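You operate a simulated robot arm through the tools that you are given. There is no shell and no other tool. Be economical: measure what you need, move in short steps, check, and stop when the job is done.

The job below is to be done with a simulated robot arm. You get a single attempt, and the scene is never put back.

Task
Stop the shaker, unclamp the stack and tip the pan into the cup.
Fine: lid and sieve go on the grey mat, the pan back on its seat.

The check looks at the end state, three seconds after you hand in, the way a careful person would. Anything else that was tipped, shoved, dropped, spilled or broken makes it a failure. Lids that push on must go on centred and level and be pressed home; caps that screw on are set level and turned clockwise until they are tight.

Robot
A 7-joint arm with a two-finger parallel gripper, fixed in place. Base frame: the origin is at the foot of the arm, x ahead of it, y to its left, z up; the work surface is at about z = 0. Lengths are in mm, angles in degrees, forces in N, time in s.
With the tool pointing down near the work surface it reaches from about 220 to 580 mm from the base axis. Its first joint turns from -66.0 to 66.0 degrees. Payload 2.5 kg.
The tool frame sits at the grasp point between the pads (the TCP): z along the fingers, y along the line on which they close. The tips reach 23 mm beyond it. Largest opening 94 mm; finger width 38, thickness 10; the body of the gripper, 54 by 96 mm, starts 39 mm behind the TCP.
Orientation is that of the tool frame in the base frame, as a unit quaternion [w, x, y, z]. With the fingers straight down and closing along the base's y, the tool's x points along the base's -x, its y along +y and its z along -z.

Tools
- The arm moves only by the tool nudge_tool. Its argument "motion" is a list of rows, each an object (a shift or turn left out is 0, a gripper value left out holds the last) with "linear": the shift along the base's x, y, z in cm, a list of three; "rotation": the turn, a rotation vector about the base's x, y, z in degrees, a list of three. In form: [{"linear": [x, y, z], "rotation": [ax, ay, az]}, ...]. A call has 1 to 12 rows; each row shifts and turns the commanded pose from where the row before left it. "fingers" is the closure in counts, from 0 (fully open) to 255 (shut), set as the call begins (left out, the last holds). Each row takes 0.2 s and may step no farther than 50 mm and 8.6 degrees from the row before; otherwise, or with a gripper value out of range, the whole call is refused. A pose out of reach is approached as far as the arm can. The call stops where the force on the tool passes 40 N (or 10 N more than at its start, if that is more) or the arm is blocked; 0.2 s more then pass. The fingers move at their own pace (about 108 mm/s each) and stop on an object; they squeeze with about 42 N. The grip force told is the motor's: it shows also when the fingers shut on nothing. Time passes only in rows, and 0.2 s behind the last, so rows that do not move let the fingers close. It gives the time, the measured TCP pose, the force on the tool (base axes), the opening and the grip force at its end, in the units of the frame above (readings bear some noise), and new pictures: "views" is both (left out), scene, wrist or none.
- Cameras (640 x 400 px; columns grow to the right, rows downward): "scene" is fixed at [129.3, -427.1, 527.4]; the picture's right is [0.65, -0.76, 0.00], its down [-0.55, -0.47, -0.69] and it looks along [0.53, 0.45, -0.72] (base axes); focal length 251 px, centre (320, 200). "wrist" rides on the gripper at [-39, 0, -44] in the tool frame; the picture's right is [0.00, -1.00, 0.00], its down [0.97, 0.00, -0.24] and it looks along [0.24, 0.00, 0.97] (tool axes); focal length 218 px, centre (320, 200). There is no depth. A picture from a camera that has moved, and an enlarged one, comes with that camera's place and axes in the base frame and with its lens.
- inspect(camera, box): a new picture of the part [left, top, right, bottom] of that camera's present view, enlarged. The clock stands still meanwhile.
- finish_job(): hands the job in; it is judged then, once.

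Work in short steps. Places have to be worked out from the pictures, the camera data and where the tool is seen: move nearer, look again, correct. Check each grasp and each placing, and mend what went wrong. You have 120 turns and 150 pictures in all, those below and enlarged ones among them. Open the gripper and draw the arm clear of the work before you hand the job in, unless the task says otherwise; then end with one line.

The tools are called after ">>>" as a command line: name --argument value ..., lists and objects as JSON in quotes. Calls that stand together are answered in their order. nudge_tool: Moves the arm, as the interface text tells. Its arguments: {"type":"object","properties":{"motion":{"type":"array"},"fingers":{"type":"number"},"views":{"type":"string","enum":["both","scene","wrist","none"]}},"required":["motion"]} The other tools are called the same way: inspect (camera, box) takes an enlarged picture of a part of a camera's view; finish_job () hands the job in.

At the start:

```text
clock: 0.0
eef_pos: [250.7, -313.8, 336.7]
tcp_rot: [0.0, 0.001, 1.0, -0.001]
wrist_force: [0.8, -0.2, -0.2]
finger_gap: 93.9
grip_force: 0.0
```

scene: 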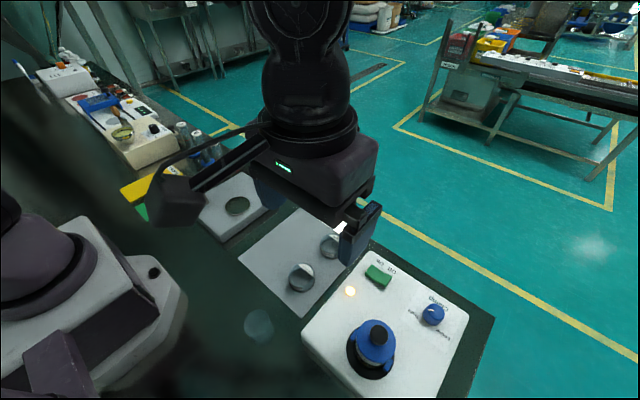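
wrist: 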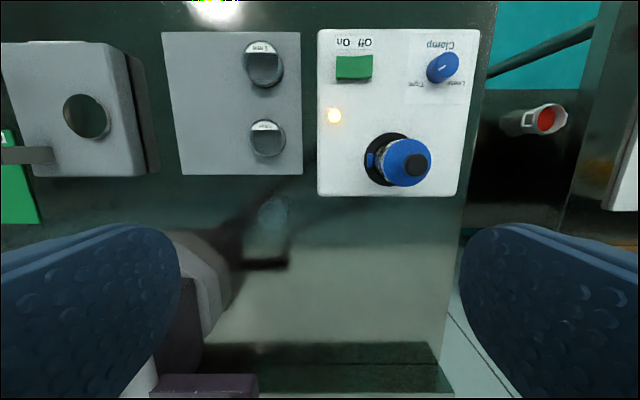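

The pictures show a shaker (white box with blue clamp/stack), a grey mat, and a weighing device perhaps. I enlarge the views to read the details.

>>> inspect --camera "wrist" --box '[300, 20, 500, 210]'

>>> inspect --camera "wrist" --box '[0, 20, 310, 220]'

>>> inspect --camera "scene" --box '[280, 180, 520, 400]'

```text
2.11 times, centred on (400, 115) of wrist
camera zoom: at [288.4, -314.8, 382.0], right [0.0, -1.0, 0.0], down [-0.97, 0.0, 0.24], along [-0.24, 0.0, -0.97], focal length 460 px, centre (152, 379)
```

zoom: 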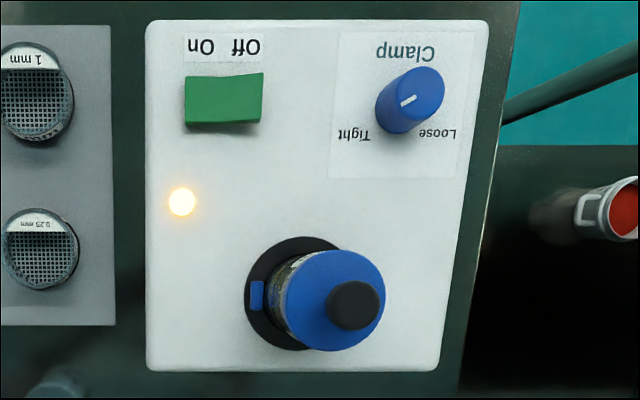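

```text
2.00 times, centred on (155, 120) of wrist
camera zoom: at [288.4, -314.8, 382.0], right [0.0, -1.0, 0.0], down [-0.97, 0.0, 0.24], along [-0.24, 0.0, -0.97], focal length 436 px, centre (650, 360)
```

zoom: 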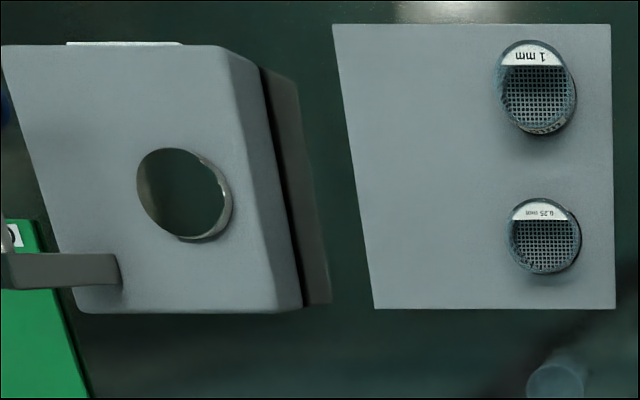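

```text
1.82 times, centred on (400, 290) of scene
camera zoom: at [129.3, -427.1, 527.4], right [0.65, -0.76, 0.0], down [-0.55, -0.47, -0.69], along [0.53, 0.45, -0.72], focal length 456 px, centre (174, 36)
```

zoom: 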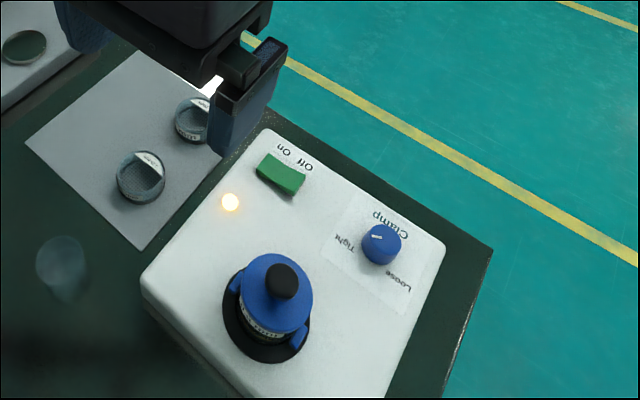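

The triangulated positions are: rocker switch near (390,-360,58), clamp knob near (388,-475,67), lid knob near (268,-421,139). I close the fingers and go above the rocker for a nearer look.

>>> nudge_tool --motion '[{"linear": [2.3, -0.6, -2.8]}, {"linear": [2.3, -0.7, -2.8]}, {"linear": [2.3, -0.7, -2.8]}, {"linear": [2.3, -0.7, -2.8]}, {"linear": [2.4, -0.7, -2.8]}, {"linear": [2.3, -0.7, -2.7]}]' --fingers 255

```text
clock: 1.4
eef_pos: [388.3, -353.7, 173.2]
tcp_rot: [0.0, 0.0, 1.0, 0.001]
wrist_force: [0.1, 0.8, 0.3]
finger_gap: 0.0
grip_force: 42.3
camera wrist: at [427.6, -354.2, 216.3], right [0.0, -1.0, 0.0], down [-0.97, 0.0, 0.24], along [-0.24, 0.0, -0.97], focal length 218 px, centre (320, 200)
```

scene: 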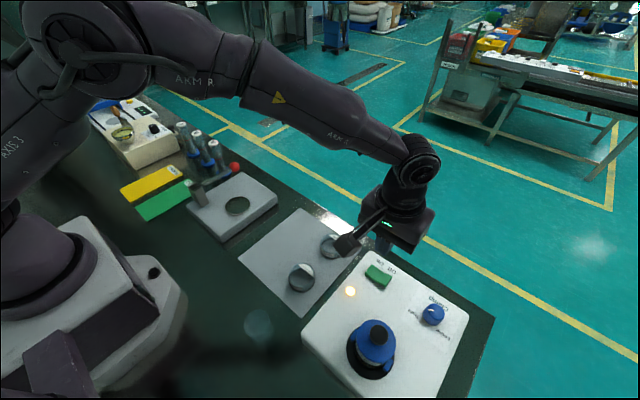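
wrist: 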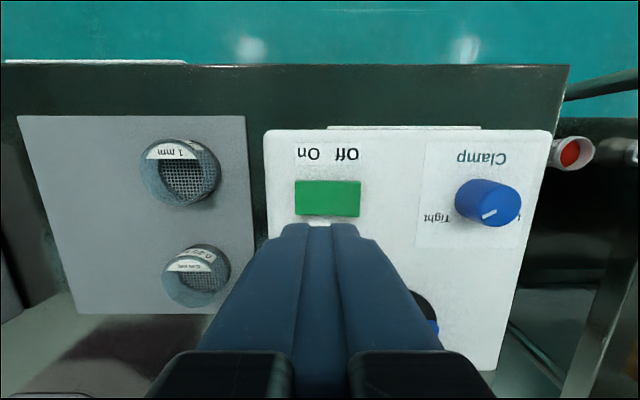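

The rocker centre is at (390,-359) and about 48 mm long along y, so its "Off" half is around y=-376. I move above that half and descend close to it.

>>> nudge_tool --motion '[{"linear": [0.2, -2.2, -2.5]}, {"linear": [0, 0, -2.5]}, {"linear": [0, 0, -2.0]}]'

```text
clock: 2.2
eef_pos: [389.7, -376.5, 101.9]
tcp_rot: [0.0, 0.0, 1.0, 0.0]
wrist_force: [-0.5, 0.0, 0.5]
finger_gap: 0.0
grip_force: 41.3
camera wrist: at [429.4, -376.8, 145.2], right [0.0, -1.0, 0.0], down [-0.97, 0.0, 0.24], along [-0.24, 0.0, -0.97], focal length 218 px, centre (320, 200)
```

scene: 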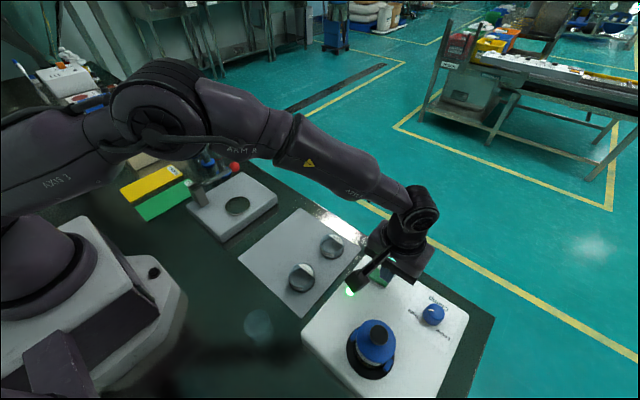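
wrist: 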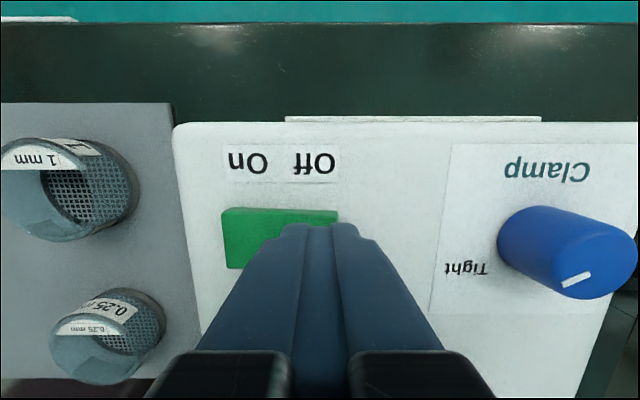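

Fingertips are over the Off half. I press down in small steps, watching the force.

>>> nudge_tool --motion '[{"linear": [0, 0, -0.7]}, {"linear": [0, 0, -0.5]}, {"linear": [0, 0, -0.4]}, {"linear": [0, 0, -0.4]}, {"linear": [0, 0, -0.3]}, {"linear": [0, 0, -0.3]}]'

```text
clock: 3.3
eef_pos: [390.5, -377.7, 85.9]
tcp_rot: [-0.001, 0.0, 1.0, 0.0]
wrist_force: [-2.7, 3.2, 5.5]
finger_gap: 0.0
grip_force: 42.6
stopped in row 5: the force on the tool passed its limit (the readings are from after the stop); the commanded pose is now the measured one
camera wrist: at [429.9, -378.2, 128.7], right [0.0, -1.0, 0.0], down [-0.97, 0.0, 0.24], along [-0.24, 0.0, -0.97], focal length 218 px, centre (320, 200)
```

scene: 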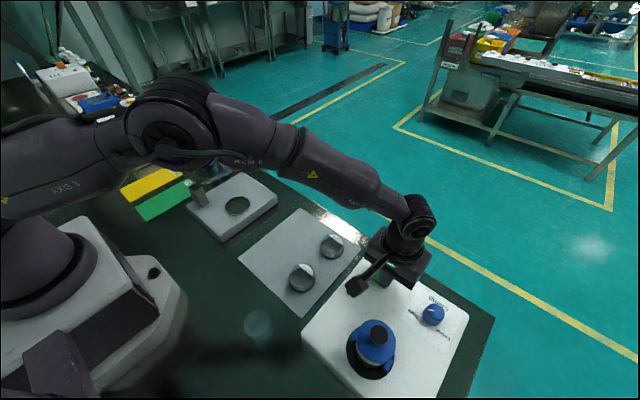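
wrist: 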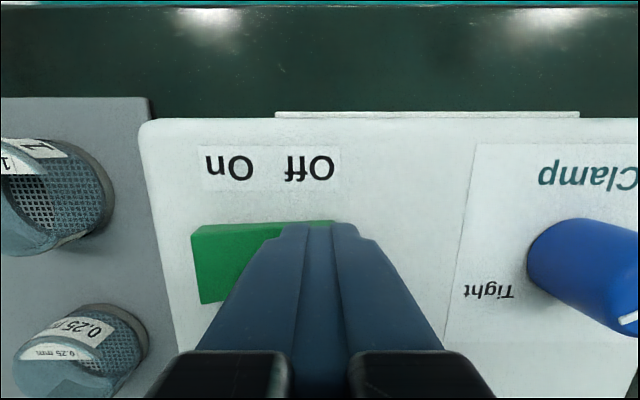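

The rocker's Off end now looks pressed (On end raised). I raise the arm and move toward the knob to check lamp and knob.

>>> nudge_tool --motion '[{"linear": [0, 0, 4]}, {"linear": [0, -2, 4]}, {"linear": [0, -4, 2]}]'

>>> inspect --camera "scene" --box '[280, 230, 520, 400]'

```text
clock: 4.1
eef_pos: [390.1, -440.0, 184.7]
tcp_rot: [-0.001, 0.0, 1.0, 0.001]
wrist_force: [0.2, -0.5, -0.2]
finger_gap: 0.0
grip_force: 41.6
camera wrist: at [428.9, -439.7, 228.9], right [0.0, -1.0, 0.0], down [-0.97, 0.0, 0.24], along [-0.24, 0.0, -0.97], focal length 218 px, centre (320, 200)
```

scene: 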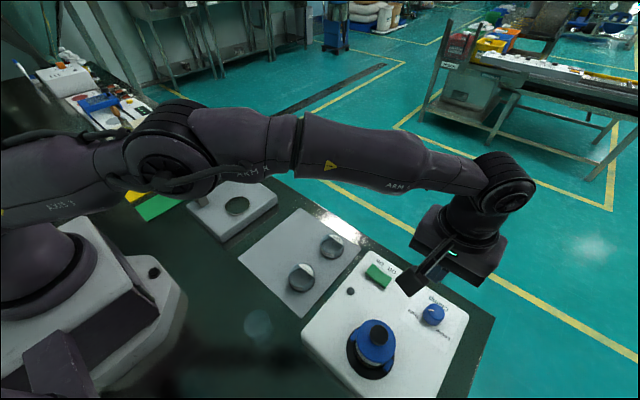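
wrist: 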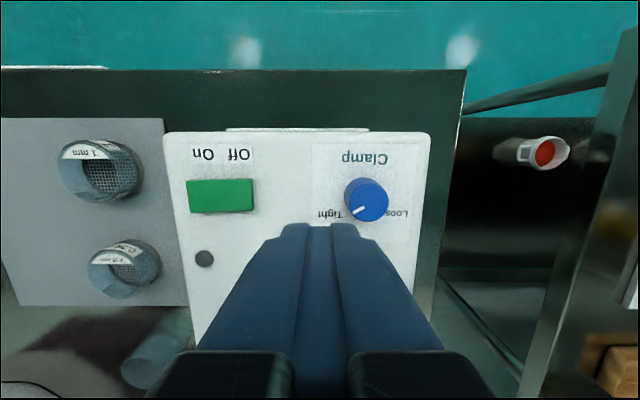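

```text
2.35 times, centred on (400, 315) of scene
camera zoom: at [129.3, -427.0, 527.4], right [0.65, -0.76, 0.0], down [-0.55, -0.47, -0.69], along [0.53, 0.45, -0.72], focal length 590 px, centre (132, -71)
```

zoom: 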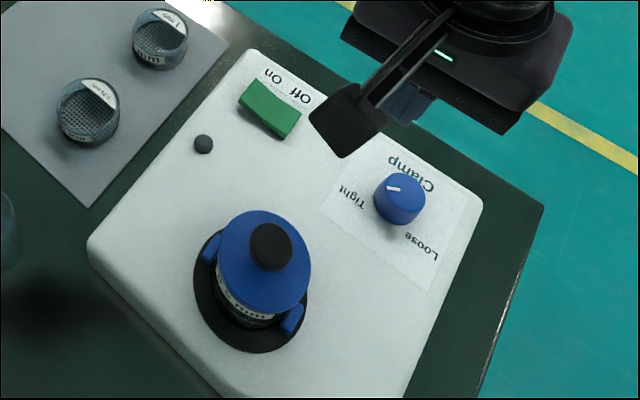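

The lamp is out, so the shaker has stopped. Next the knob; I zoom in on it for its place and pointer angle.

>>> inspect --camera "wrist" --box '[300, 140, 440, 230]'

```text
4.44 times, centred on (370, 185) of wrist
camera zoom: at [428.9, -439.7, 228.9], right [0.0, -1.0, 0.0], down [-0.97, 0.0, 0.24], along [-0.24, 0.0, -0.97], focal length 970 px, centre (98, 267)
```

zoom: 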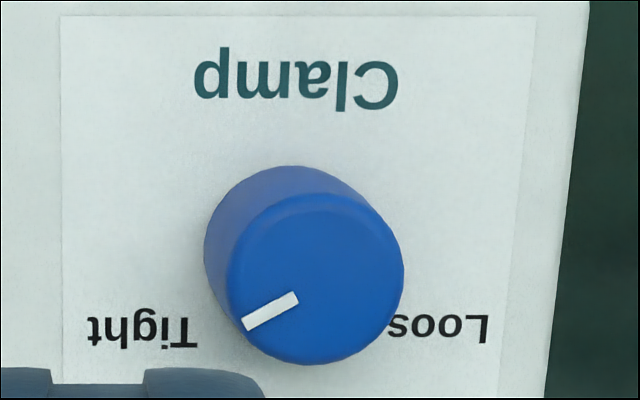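

Knob top centre is at about (387,-477,68), radius 15; the pointer is about 60° off -x on the Tight side, so it needs roughly +120° about z to Loose. I pre-rotate -60° while moving over it with fingers open.

>>> nudge_tool --motion '[{"linear": [0, -0.6, -0.5], "rotation": [0, 0, -8.5]}, {"linear": [-0.1, -0.6, -0.5], "rotation": [0, 0, -8.5]}, {"linear": [0, -0.6, -0.5], "rotation": [0, 0, -8.5]}, {"linear": [-0.1, -0.6, -0.5], "rotation": [0, 0, -8.5]}, {"linear": [0, -0.6, -0.5], "rotation": [0, 0, -8.5]}, {"linear": [-0.1, -0.6, -0.5], "rotation": [0, 0, -8.5]}, {"linear": [0, -0.1, -0.5], "rotation": [0, 0, -8.5]}]' --fingers 0

```text
clock: 5.7
eef_pos: [380.8, -467.4, 149.3]
tcp_rot: [-0.001, 0.497, 0.868, -0.001]
wrist_force: [-0.4, -0.5, -0.3]
finger_gap: 93.7
grip_force: 0.1
out of reach, approached as far as the arm can: row 4, 5, 6
camera wrist: at [399.9, -500.5, 193.0], right [-0.86, -0.5, 0.0], down [-0.49, 0.84, 0.24], along [-0.12, 0.21, -0.97], focal length 218 px, centre (320, 200)
```

scene: 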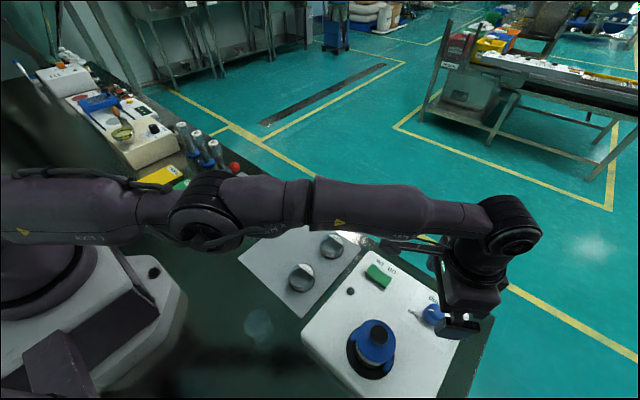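
wrist: 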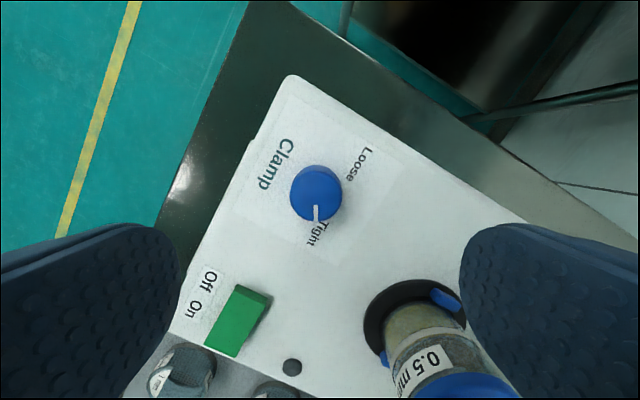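

The knob at radius 614 is just beyond vertical reach, so I will tilt the tool about 17° outward about its closing line and turn the knob in two strokes around the knob axis. First I set yaw -81° and tilt, still above the knob.

>>> nudge_tool --motion '[{"linear": [-0.2, 0.3, 0], "rotation": [0, 0, -7.2]}, {"rotation": [0, 0, -7.2]}, {"rotation": [0, 0, -7.1]}, {"rotation": [-8.4, -1.33, 0]}, {"rotation": [-8.4, -1.33, 0]}]' --views "wrist"

```text
clock: 6.9
eef_pos: [379.0, -462.3, 149.9]
tcp_rot: [0.113, 0.643, 0.752, -0.096]
wrist_force: [0.3, -0.3, 0.8]
finger_gap: 94.0
grip_force: 0.0
camera wrist: at [381.6, -487.6, 202.4], right [-0.99, -0.15, 0.0], down [-0.15, 0.99, -0.05], along [0.01, -0.05, -1.0], focal length 218 px, centre (320, 200)
```

wrist: 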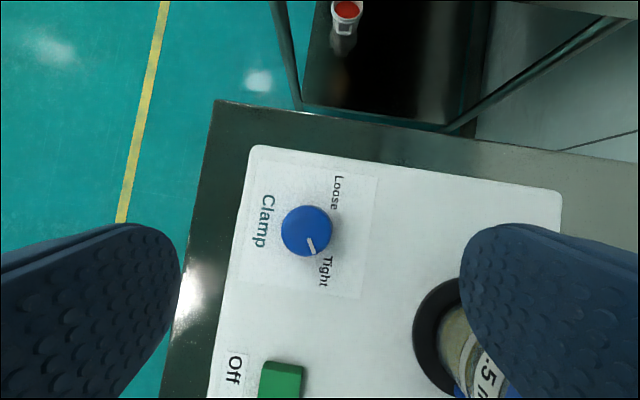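

Knob seen at (388,-475). I narrow the fingers to about 54 mm and go down to just above the knob.

>>> nudge_tool --motion '[{"linear": [0.4, -0.4, 0]}, {"linear": [0.4, -0.5, -2]}, {"linear": [0, 0, -2.5]}]' --fingers 108

```text
clock: 7.7
eef_pos: [385.8, -471.7, 105.1]
tcp_rot: [0.113, 0.642, 0.753, -0.094]
wrist_force: [-0.2, -0.1, 0.0]
finger_gap: 54.4
grip_force: 0.0
camera wrist: at [389.7, -497.1, 157.9], right [-0.99, -0.16, 0.0], down [-0.16, 0.99, -0.05], along [0.01, -0.05, -1.0], focal length 218 px, centre (320, 200)
```

scene: 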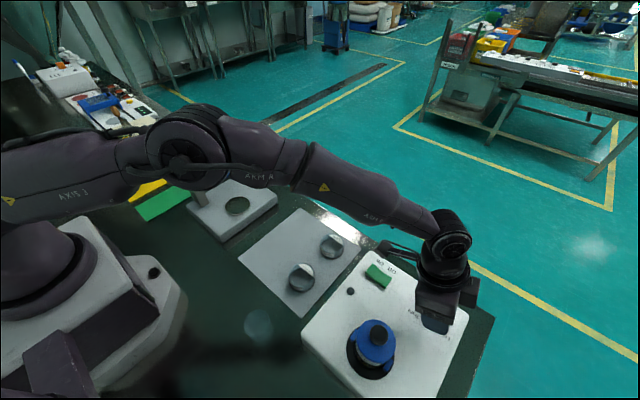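
wrist: 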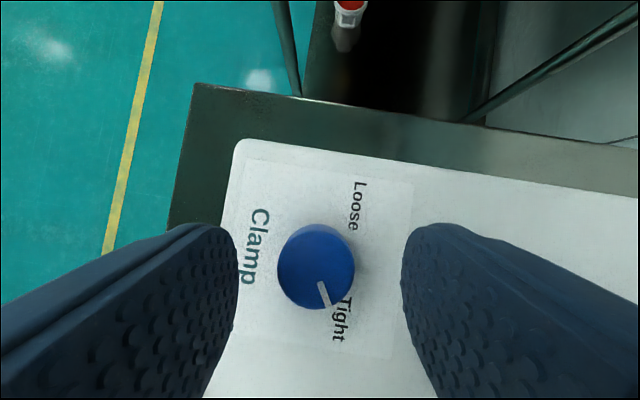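

The knob is nicely between the fingers. I descend around it to TCP z≈78, then close.

>>> nudge_tool --motion '[{"linear": [0.1, 0.1, -0.9]}, {"linear": [0, 0, -0.9]}, {"linear": [0, 0, -0.9]}]' --views "wrist"

```text
clock: 8.5
eef_pos: [388.7, -470.9, 78.4]
tcp_rot: [0.112, 0.642, 0.752, -0.095]
wrist_force: [-4.4, 6.9, 9.0]
finger_gap: 53.9
grip_force: 0.0
camera wrist: at [391.8, -496.3, 130.8], right [-0.99, -0.16, 0.0], down [-0.16, 0.99, -0.05], along [0.01, -0.05, -1.0], focal length 218 px, centre (320, 200)
```

wrist: 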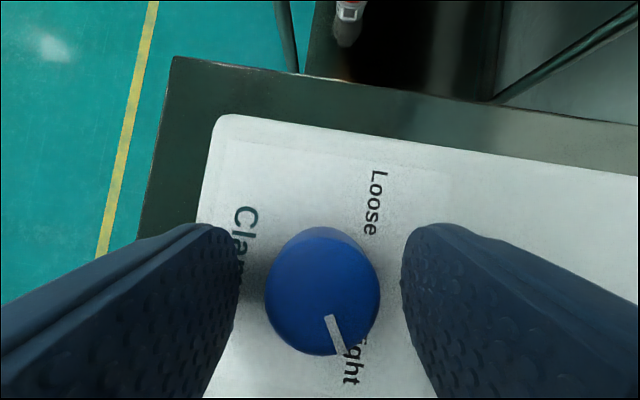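

A force of 9 N upward means a fingertip touches the panel. I lift 3 mm and close on the knob.

>>> nudge_tool --motion '[{"linear": [-0.1, 0, 0.35]}, {}]' --views "none"

>>> nudge_tool --motion '[{}, {}]' --fingers 255 --views "wrist"

```text
clock: 9.1
eef_pos: [386.1, -471.5, 79.5]
tcp_rot: [0.111, 0.643, 0.752, -0.095]
wrist_force: [0.3, -0.5, -0.5]
finger_gap: 54.1
grip_force: 0.0
```

```text
clock: 9.7
eef_pos: [386.4, -470.7, 79.1]
tcp_rot: [0.112, 0.642, 0.752, -0.095]
wrist_force: [5.9, -2.2, -4.4]
finger_gap: 30.5
grip_force: 45.2
camera wrist: at [391.0, -495.2, 133.1], right [-0.99, -0.16, 0.0], down [-0.16, 0.99, -0.05], along [0.01, -0.05, -1.0], focal length 218 px, centre (320, 200)
```

wrist: 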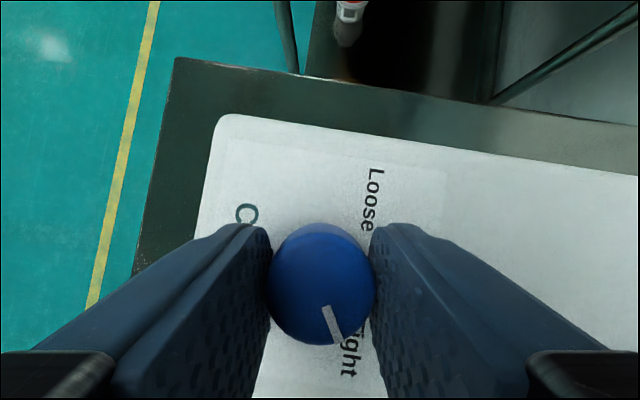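

The knob is held (30.5 mm). I turn +59.5° about the knob axis, with the TCP following its small circle.

>>> nudge_tool --motion '[{"linear": [-0.05, -0.02, 0], "rotation": [0, 0, 8.5]}, {"linear": [-0.05, -0.03, 0], "rotation": [0, 0, 8.5]}, {"linear": [-0.05, -0.03, 0], "rotation": [0, 0, 8.5]}, {"linear": [-0.045, -0.04, 0], "rotation": [0, 0, 8.5]}, {"linear": [-0.04, -0.045, 0], "rotation": [0, 0, 8.5]}, {"linear": [-0.035, -0.05, 0], "rotation": [0, 0, 8.5]}, {"linear": [-0.03, -0.05, 0], "rotation": [0, 0, 8.5]}]'

```text
clock: 11.3
eef_pos: [383.7, -473.1, 80.8]
tcp_rot: [0.145, 0.184, 0.972, -0.027]
wrist_force: [15.1, -8.7, -14.2]
finger_gap: 30.5
grip_force: 45.1
camera wrist: at [406.3, -482.5, 133.5], right [-0.36, -0.93, 0.0], down [-0.93, 0.36, -0.05], along [0.05, -0.02, -1.0], focal length 218 px, centre (320, 200)
```

scene: 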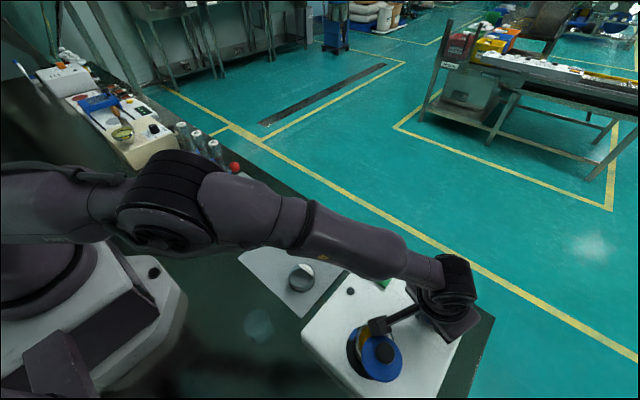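
wrist: 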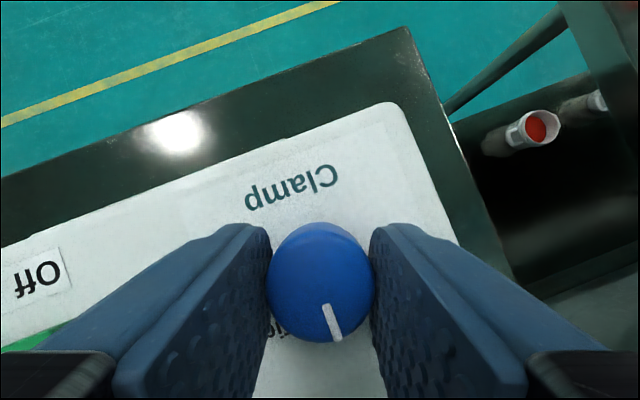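

The knob turned with the grip, but the stack looks different in the scene picture; I inspect it before going on.

>>> inspect --camera "scene" --box '[300, 270, 480, 400]'

```text
3.08 times, centred on (390, 335) of scene
camera zoom: at [129.3, -427.1, 527.3], right [0.65, -0.76, 0.0], down [-0.55, -0.47, -0.69], along [0.53, 0.45, -0.72], focal length 772 px, centre (105, -215)
```

zoom: 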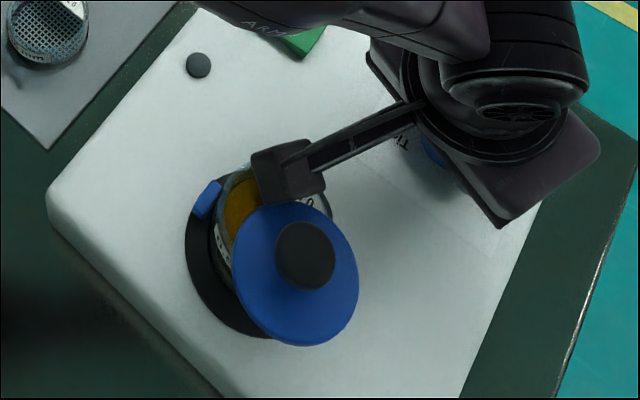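

A stalk with a block on the gripper's back side has pushed the lid partly off the sieve. I open the fingers off the knob and back the block away along the path it came, a little at a time.

>>> nudge_tool --motion '[{}, {}]' --fingers 120 --views "none"

>>> nudge_tool --motion '[{"linear": [0.02, 0.03, 0], "rotation": [0, 0, -4]}, {"linear": [0.02, 0.03, 0], "rotation": [0, 0, -4]}, {"linear": [0.02, 0.03, 0], "rotation": [0, 0, -4]}]' --views "none"

>>> inspect --camera "scene" --box '[300, 270, 480, 400]'

```text
clock: 11.9
eef_pos: [383.2, -473.0, 79.8]
tcp_rot: [0.145, 0.184, 0.972, -0.027]
wrist_force: [0.0, 0.6, 1.1]
finger_gap: 49.7
grip_force: 0.1
```

```text
clock: 12.7
eef_pos: [383.1, -471.9, 80.2]
tcp_rot: [0.141, 0.286, 0.947, -0.043]
wrist_force: [0.2, 0.1, -0.3]
finger_gap: 49.8
grip_force: 0.1
```

```text
3.08 times, centred on (390, 335) of scene
camera zoom: at [129.3, -427.1, 527.4], right [0.65, -0.76, 0.0], down [-0.55, -0.47, -0.69], along [0.53, 0.45, -0.72], focal length 772 px, centre (105, -215)
```

zoom: 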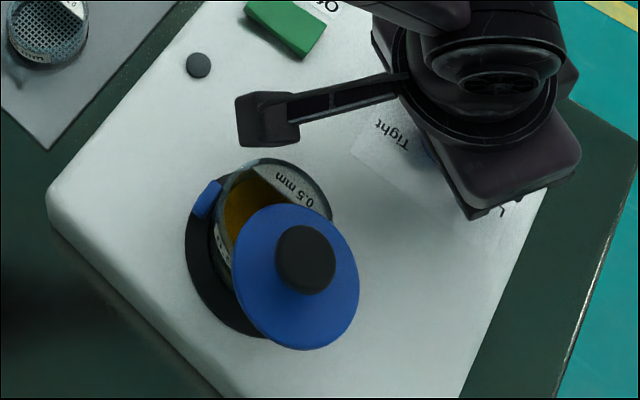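

The lid is resting off-centre but stable, and nothing spilled. With the lid where it is, yaw up to -33° is safe, so I rotate back another 59.5° with open fingers for the second stroke.

>>> nudge_tool --motion '[{"linear": [0.04, 0.05, 0.1], "rotation": [0, 0, -8.5]}, {"linear": [0.05, 0.05, 0], "rotation": [0, 0, -8.5]}, {"linear": [0.05, 0.04, 0], "rotation": [0, 0, -8.5]}, {"linear": [0.06, 0.03, 0], "rotation": [0, 0, -8.5]}, {"linear": [0.06, 0.02, 0], "rotation": [0, 0, -8.5]}, {"linear": [0.06, 0.0, 0], "rotation": [0, 0, -8.5]}, {"linear": [0.06, 0, 0], "rotation": [0, 0, -8.5]}]'

```text
clock: 14.3
eef_pos: [388.6, -470.5, 82.1]
tcp_rot: [0.101, 0.718, 0.68, -0.107]
wrist_force: [0.8, 0.0, 0.3]
finger_gap: 49.7
grip_force: 0.0
camera wrist: at [386.7, -495.0, 135.0], right [-1.0, 0.05, 0.0], down [0.05, 1.0, -0.05], along [0.0, -0.05, -1.0], focal length 218 px, centre (320, 200)
```

scene: 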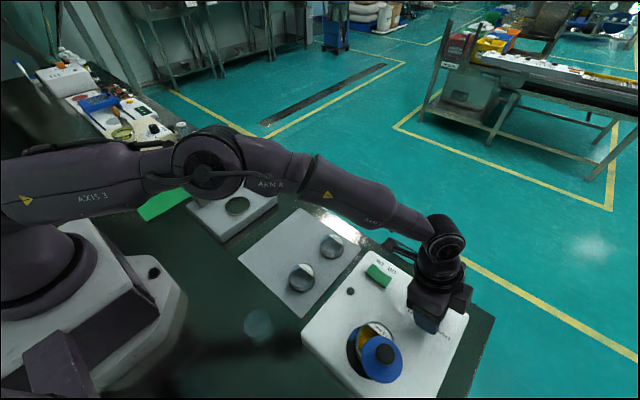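
wrist: 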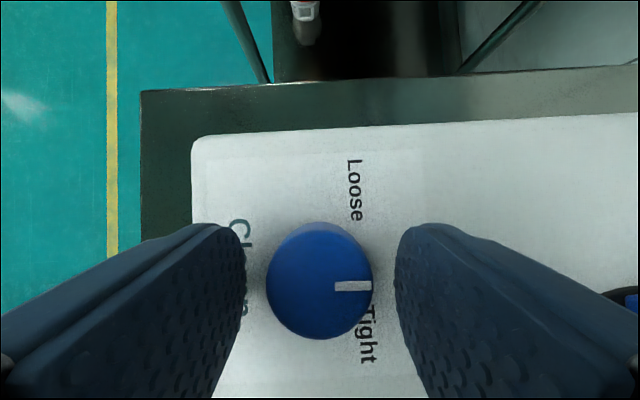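

The pointer is now midway (towards -x). I grip again and turn another +59.5°.

>>> nudge_tool --motion '[{"linear": [0, 0, -0.15]}, {}, {}]' --fingers 255 --views "none"

>>> nudge_tool --motion '[{"linear": [-0.06, 0, 0], "rotation": [0, 0, 8.5]}, {"linear": [-0.06, 0.0, 0], "rotation": [0, 0, 8.5]}, {"linear": [-0.06, -0.02, 0], "rotation": [0, 0, 8.5]}, {"linear": [-0.06, -0.03, 0], "rotation": [0, 0, 8.5]}, {"linear": [-0.05, -0.04, 0], "rotation": [0, 0, 8.5]}, {"linear": [-0.05, -0.05, 0], "rotation": [0, 0, 8.5]}, {"linear": [-0.04, -0.05, 0], "rotation": [0, 0, 8.5]}]'

```text
clock: 15.1
eef_pos: [388.7, -470.5, 81.4]
tcp_rot: [0.102, 0.718, 0.681, -0.107]
wrist_force: [-2.7, 11.4, 16.4]
finger_gap: 30.7
grip_force: 44.9
```

```text
clock: 16.7
eef_pos: [384.2, -471.8, 81.5]
tcp_rot: [0.144, 0.284, 0.947, -0.043]
wrist_force: [-4.2, 8.8, 24.4]
finger_gap: 30.1
grip_force: 44.8
camera wrist: at [404.3, -486.1, 134.8], right [-0.55, -0.83, 0.0], down [-0.83, 0.55, -0.06], along [0.05, -0.03, -1.0], focal length 218 px, centre (320, 200)
```

scene: 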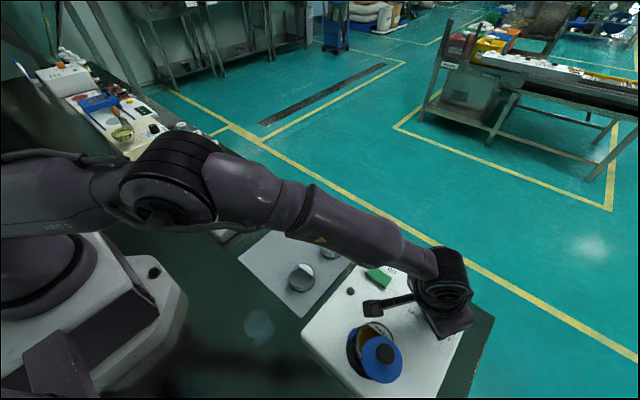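
wrist: 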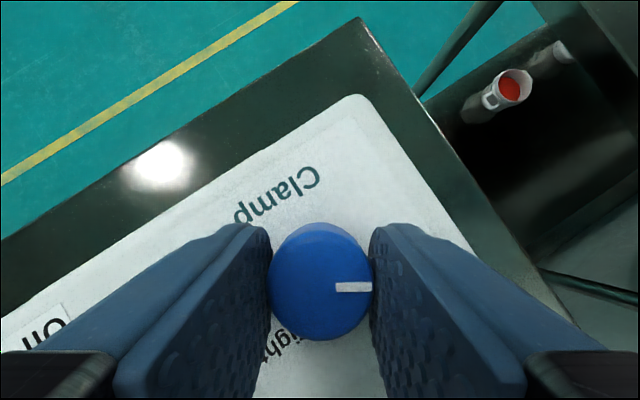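

The pointer is now near Loose (about 57° past -x). I turn a further 4° to make sure, then release and lift straight up.

>>> nudge_tool --motion '[{"linear": [-0.02, -0.03, 0], "rotation": [0, 0, 4]}, {}]' --views "none"

>>> nudge_tool --motion '[{}, {}]' --fingers 120 --views "none"

>>> nudge_tool --motion '[{"linear": [0, 0, 3]}, {"linear": [0, 0, 4]}, {"linear": [0, 0, 4]}]'

>>> inspect --camera "scene" --box '[300, 270, 480, 400]'

```text
clock: 17.3
eef_pos: [382.5, -473.1, 81.0]
tcp_rot: [0.145, 0.252, 0.956, -0.039]
wrist_force: [6.5, -0.5, 15.0]
finger_gap: 30.1
grip_force: 45.1
```

```text
clock: 17.9
eef_pos: [381.6, -472.3, 79.4]
tcp_rot: [0.141, 0.252, 0.957, -0.037]
wrist_force: [0.7, -0.7, -0.3]
finger_gap: 49.5
grip_force: 0.1
```

```text
clock: 18.7
eef_pos: [382.6, -470.7, 190.3]
tcp_rot: [0.142, 0.252, 0.956, -0.037]
wrist_force: [0.0, -0.5, 0.2]
finger_gap: 49.7
grip_force: 0.1
camera wrist: at [403.8, -483.7, 243.6], right [-0.49, -0.87, 0.0], down [-0.87, 0.49, -0.05], along [0.05, -0.03, -1.0], focal length 218 px, centre (320, 200)
```

scene: 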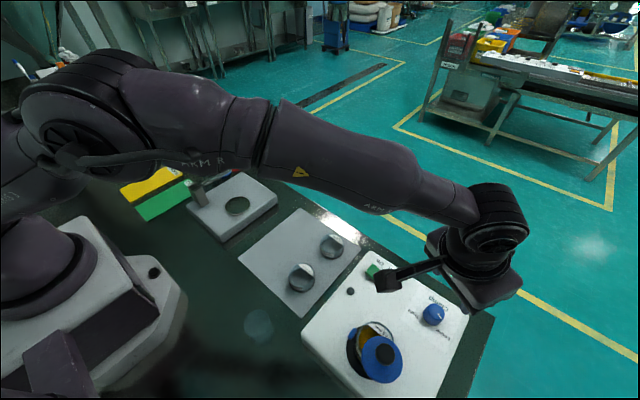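
wrist: 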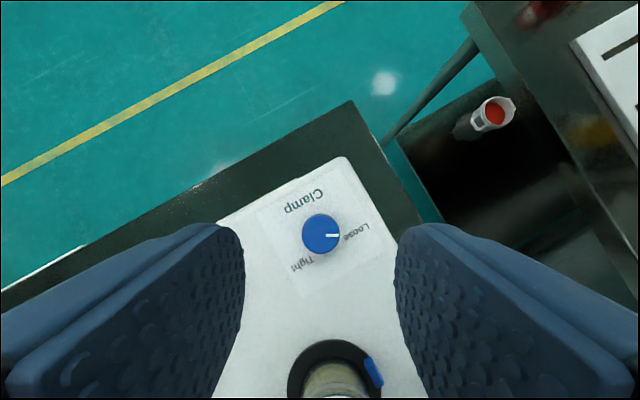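

```text
3.08 times, centred on (390, 335) of scene
camera zoom: at [129.3, -427.1, 527.4], right [0.65, -0.76, 0.0], down [-0.55, -0.47, -0.69], along [0.53, 0.45, -0.72], focal length 772 px, centre (105, -215)
```

zoom: 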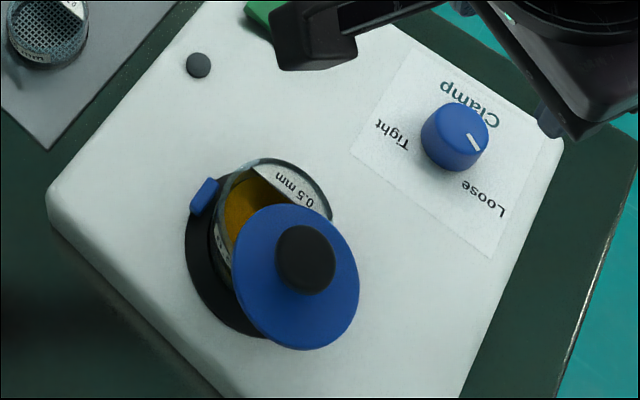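

The clamp now points to Loose and the clips look opened. The lid handle is at roughly (253,-440,139); I straighten the tool to vertical, yaw 0, and go above it.

>>> nudge_tool --motion '[{"linear": [0, 0, 2.5], "rotation": [4.1, 7.45, 0]}, {"linear": [-1, 0.3, 2.5], "rotation": [4.1, 7.45, 0]}, {"linear": [-3, 0.7, 0], "rotation": [0, 0, 7.25]}, {"linear": [-3, 0.7, 0], "rotation": [0, 0, 7.25]}, {"linear": [-3, 0.7, 0], "rotation": [0, 0, 7.25]}, {"linear": [-2.7, 0.7, 0], "rotation": [0, 0, 7.25]}]' --fingers 0

```text
clock: 20.1
eef_pos: [252.5, -435.5, 239.2]
tcp_rot: [0.0, 0.004, 1.0, -0.001]
wrist_force: [-0.1, 0.0, 0.5]
finger_gap: 93.9
grip_force: 0.0
out of reach, approached as far as the arm can: row 2
camera wrist: at [291.6, -436.1, 282.9], right [-0.01, -1.0, 0.0], down [-0.97, 0.01, 0.24], along [-0.24, 0.0, -0.97], focal length 218 px, centre (320, 200)
```

scene: 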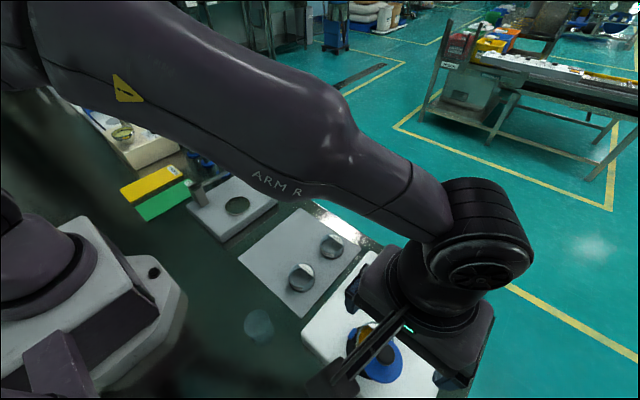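
wrist: 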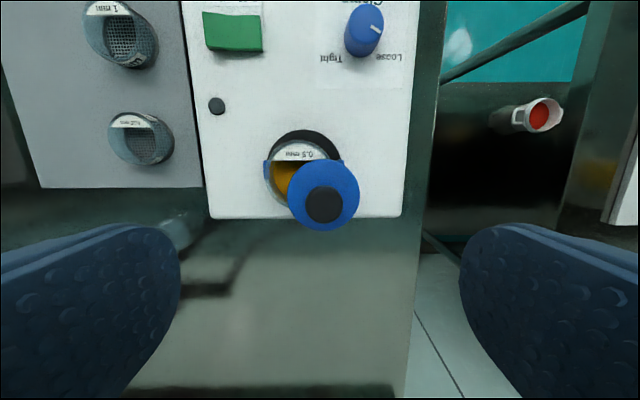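

The handle is at (253,-439). I zoom in to see how the lid rests.

>>> inspect --camera "wrist" --box '[240, 110, 400, 240]'

```text
3.08 times, centred on (320, 175) of wrist
camera zoom: at [291.6, -436.1, 282.9], right [-0.01, -1.0, 0.0], down [-0.97, 0.01, 0.24], along [-0.24, 0.0, -0.97], focal length 672 px, centre (320, 277)
```

zoom: 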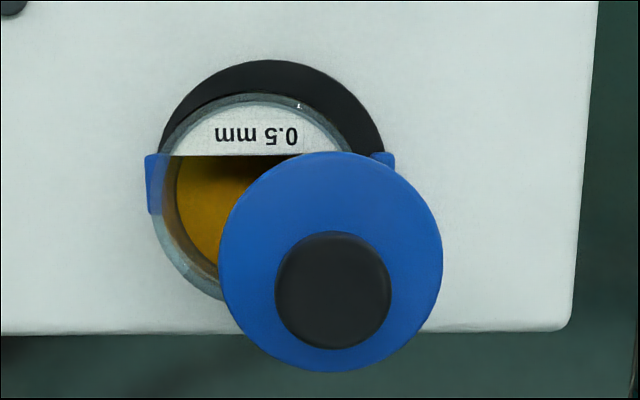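

Sieve centre is about (271,-420) and the lid is level with its centre about 24 mm off, just supported. I descend centred over the handle in stages.

>>> nudge_tool --motion '[{"linear": [0.08, -0.3, -1.5]}, {"linear": [0, 0, -2.5]}, {"linear": [0, 0, -2]}, {}]' --fingers 92

```text
clock: 21.1
eef_pos: [254.4, -439.9, 177.5]
tcp_rot: [-0.001, 0.004, 1.0, -0.002]
wrist_force: [-0.2, 0.3, -0.5]
finger_gap: 60.3
grip_force: 0.1
camera wrist: at [293.4, -440.8, 222.1], right [-0.01, -1.0, 0.0], down [-0.97, 0.01, 0.24], along [-0.24, 0.0, -0.97], focal length 218 px, centre (320, 200)
```

scene: 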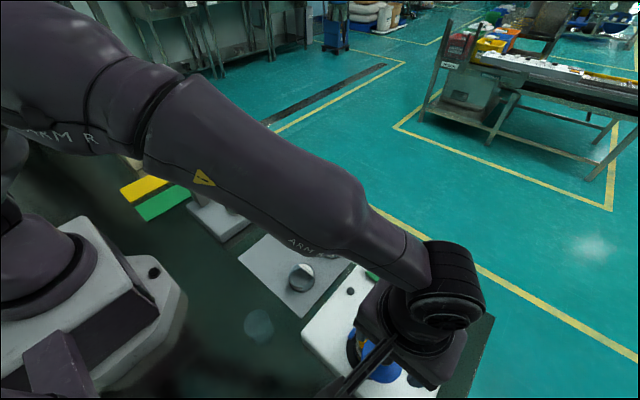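
wrist: 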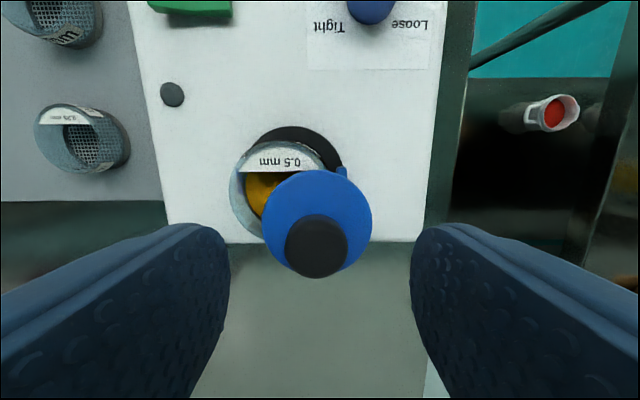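

Handle top at about z=140, lid top about z=122, handle centre y≈-438.7. I centre and lower to TCP z≈150.

>>> nudge_tool --motion '[{"linear": [0, 0.13, -1]}, {"linear": [0, 0, -1]}, {"linear": [0, 0, -0.7]}, {}]' --views "wrist"

```text
clock: 22.1
eef_pos: [254.9, -439.2, 154.0]
tcp_rot: [-0.001, 0.004, 1.0, -0.002]
wrist_force: [0.2, -0.1, 0.6]
finger_gap: 60.1
grip_force: 0.0
camera wrist: at [293.8, -439.4, 196.1], right [-0.01, -1.0, 0.0], down [-0.97, 0.01, 0.24], along [-0.24, 0.0, -0.97], focal length 218 px, centre (320, 200)
```

wrist: 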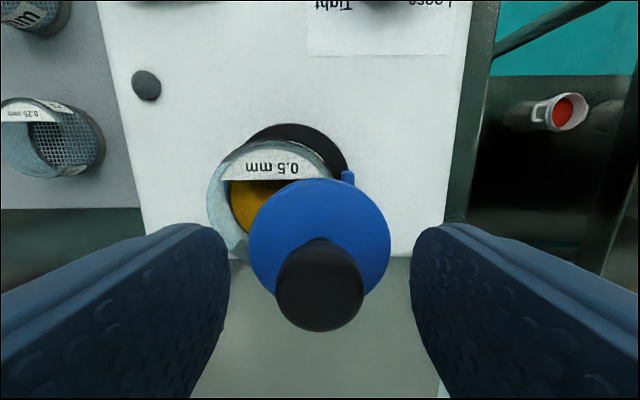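

Handle is centred between the pads. I lower 3 mm more and close to nearly touching first.

>>> nudge_tool --motion '[{"linear": [0, 0, -0.35]}, {}]' --fingers 170 --views "wrist"

```text
clock: 22.7
eef_pos: [254.1, -438.6, 150.0]
tcp_rot: [-0.001, 0.004, 1.0, -0.002]
wrist_force: [0.2, -1.0, 0.4]
finger_gap: 31.4
grip_force: 0.2
camera wrist: at [293.6, -439.0, 192.8], right [-0.01, -1.0, 0.0], down [-0.97, 0.01, 0.24], along [-0.24, 0.0, -0.97], focal length 218 px, centre (320, 200)
```

wrist: 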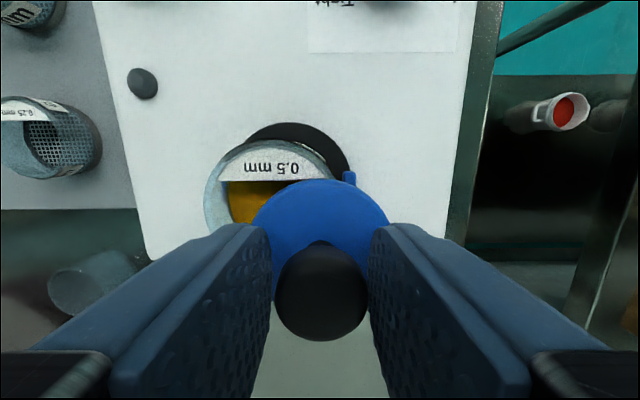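

Still centred with even gaps. I close fully and then lift a little.

>>> nudge_tool --motion '[{}, {}]' --fingers 255 --views "none"

>>> nudge_tool --motion '[{"linear": [0, 0, 1]}, {"linear": [0, 0, 2]}, {"linear": [0, 0, 4]}, {"linear": [0, 0, 4]}]'

```text
clock: 23.3
eef_pos: [254.6, -439.2, 148.7]
tcp_rot: [-0.001, 0.004, 1.0, -0.001]
wrist_force: [1.3, -0.3, 0.6]
finger_gap: 23.9
grip_force: 42.3
```

```text
clock: 24.3
eef_pos: [256.0, -439.6, 258.7]
tcp_rot: [-0.001, 0.004, 1.0, 0.0]
wrist_force: [0.3, 0.0, 0.3]
finger_gap: 23.9
grip_force: 42.0
camera wrist: at [293.5, -440.1, 302.6], right [-0.01, -1.0, 0.0], down [-0.97, 0.01, 0.24], along [-0.24, 0.0, -0.97], focal length 218 px, centre (320, 200)
```

scene: 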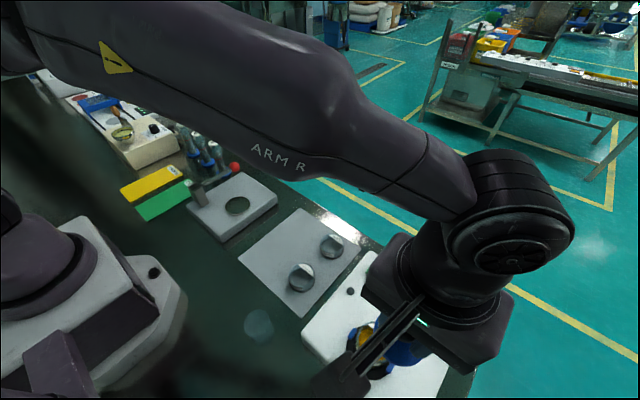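
wrist: 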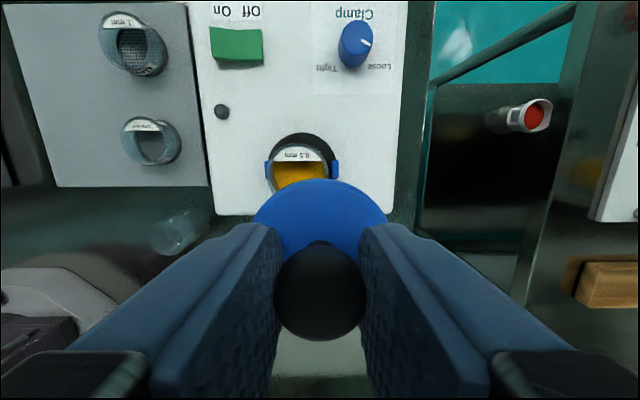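

The lid is held level. The grey mat spans x 243–455, y -284 to -75 with two sieves on its right half, so I'll put the lid at about (400,-130). I travel there at height.

>>> nudge_tool --motion '[{"linear": [1.8, 3.87, 0]}, {"linear": [1.8, 3.87, 0]}, {"linear": [1.8, 3.87, 0]}, {"linear": [1.8, 3.87, 0]}, {"linear": [1.8, 3.87, 0]}, {"linear": [1.8, 3.87, 0]}, {"linear": [1.8, 3.87, -1]}, {"linear": [1.8, 3.87, -1]}]'

```text
clock: 26.1
eef_pos: [397.9, -128.5, 238.7]
tcp_rot: [-0.001, 0.004, 1.0, -0.001]
wrist_force: [0.0, -0.3, -0.8]
finger_gap: 23.8
grip_force: 41.8
camera wrist: at [436.1, -129.3, 283.3], right [-0.01, -1.0, 0.0], down [-0.97, 0.01, 0.24], along [-0.24, 0.0, -0.97], focal length 218 px, centre (320, 200)
```

scene: 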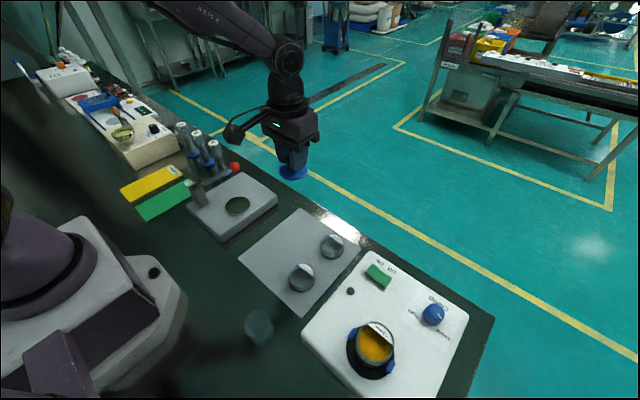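
wrist: 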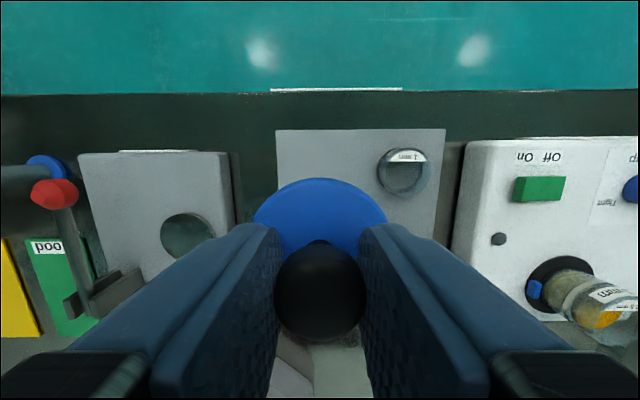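

The mat position is confirmed; the spot under the lid is free. I lower, slowing for contact.

>>> nudge_tool --motion '[{"linear": [0, 0, -4.5]}, {"linear": [0, 0, -4.5]}, {"linear": [0, 0, -4.5]}, {"linear": [0, 0, -3.5]}, {"linear": [0, 0, -1.5]}, {}]'

```text
clock: 27.5
eef_pos: [400.2, -130.3, 54.3]
tcp_rot: [0.0, 0.004, 1.0, -0.002]
wrist_force: [0.1, -1.1, -0.7]
finger_gap: 23.8
grip_force: 42.3
camera wrist: at [439.5, -130.8, 97.3], right [-0.01, -1.0, 0.0], down [-0.97, 0.01, 0.24], along [-0.24, 0.0, -0.97], focal length 218 px, centre (320, 200)
```

scene: 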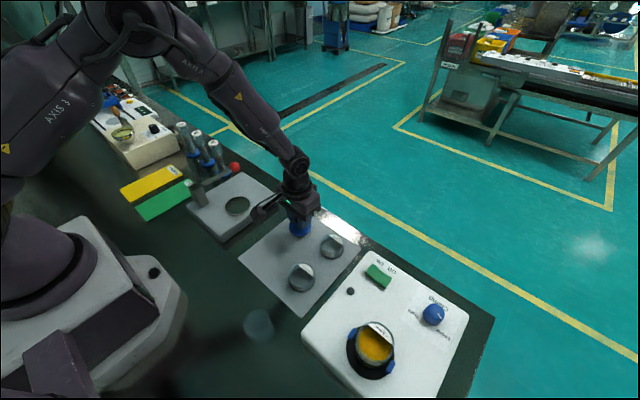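
wrist: 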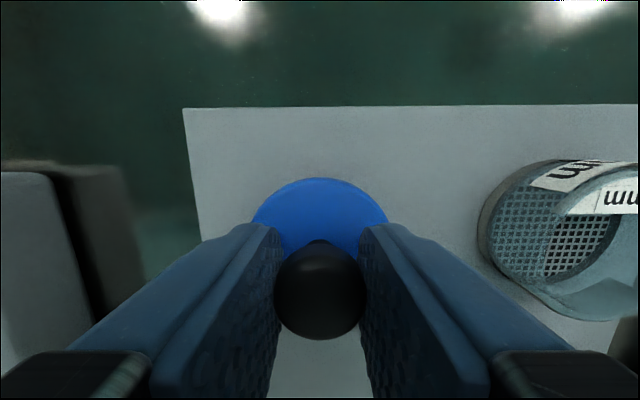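

Clear all around. I lower in small steps until it touches.

>>> nudge_tool --motion '[{"linear": [0, 0, -0.5]}, {"linear": [0, 0, -0.4]}, {"linear": [0, 0, -0.3]}, {"linear": [0, 0, -0.2]}, {}]' --views "none"

```text
clock: 28.7
eef_pos: [400.4, -129.2, 40.9]
tcp_rot: [0.002, 0.005, 1.0, -0.002]
wrist_force: [-4.7, 4.9, 36.3]
finger_gap: 24.2
grip_force: 42.0
```

Touched down at z≈41 with 36 N; I ease up 1 mm, then release and rise.

>>> nudge_tool --motion '[{"linear": [0, 0, 0.1]}, {}]' --views "none"

>>> nudge_tool --motion '[{}, {}, {}]' --fingers 110 --views "none"

>>> nudge_tool --motion '[{"linear": [0, 0, 2]}, {"linear": [0, 0, 4]}, {"linear": [0, 0, 5]}, {"linear": [0, 0, 5]}, {"linear": [0, 0, 5]}]'

```text
clock: 29.3
eef_pos: [399.6, -130.6, 42.4]
tcp_rot: [0.001, 0.004, 1.0, -0.004]
wrist_force: [7.3, -0.9, 20.4]
finger_gap: 24.0
grip_force: 42.4
```

```text
clock: 30.1
eef_pos: [398.3, -129.3, 40.4]
tcp_rot: [-0.001, 0.005, 1.0, -0.002]
wrist_force: [-0.3, -0.2, 0.4]
finger_gap: 53.6
grip_force: 0.0
```

```text
clock: 31.3
eef_pos: [399.0, -127.7, 250.9]
tcp_rot: [-0.001, 0.004, 1.0, -0.001]
wrist_force: [0.0, -1.7, 0.8]
finger_gap: 53.5
grip_force: 0.0
camera wrist: at [436.9, -127.5, 295.2], right [-0.01, -1.0, 0.0], down [-0.97, 0.01, 0.24], along [-0.24, 0.0, -0.97], focal length 218 px, centre (320, 200)
```

scene: 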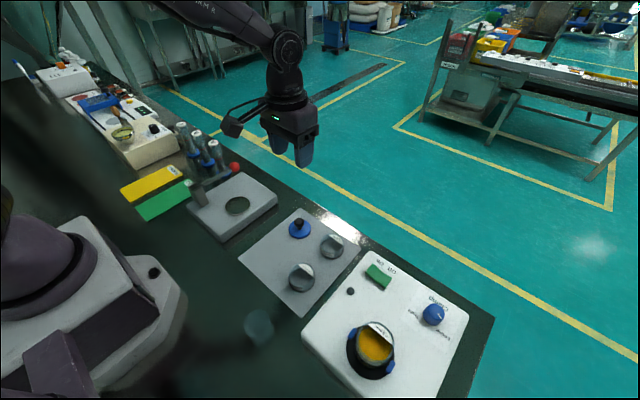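
wrist: 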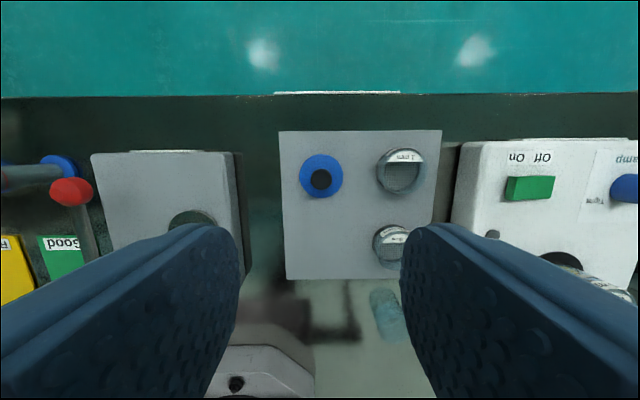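

The lid stands on the mat. Now the sieve: I look closely at the stack and the cup.

>>> inspect --camera "scene" --box '[320, 300, 430, 390]'

>>> inspect --camera "scene" --box '[200, 280, 340, 380]'

```text
4.44 times, centred on (375, 345) of scene
camera zoom: at [129.3, -427.1, 527.4], right [0.65, -0.76, 0.0], down [-0.55, -0.47, -0.69], along [0.53, 0.45, -0.72], focal length 1115 px, centre (76, -444)
```

zoom: 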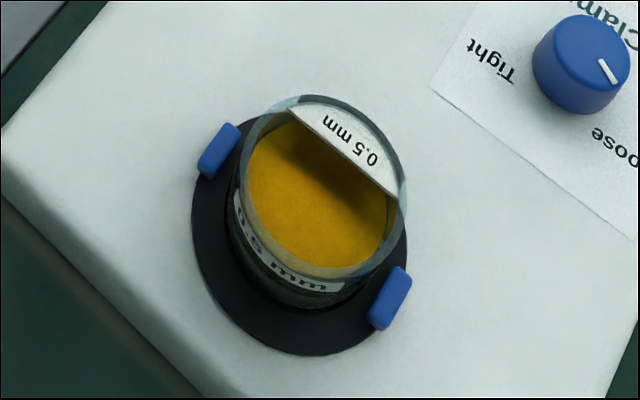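

```text
4.00 times, centred on (270, 330) of scene
camera zoom: at [129.3, -427.1, 527.4], right [0.65, -0.76, 0.0], down [-0.55, -0.47, -0.69], along [0.53, 0.45, -0.72], focal length 1004 px, centre (520, -320)
```

zoom: 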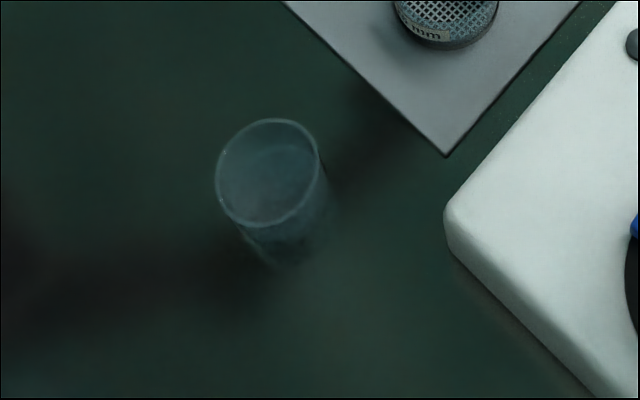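

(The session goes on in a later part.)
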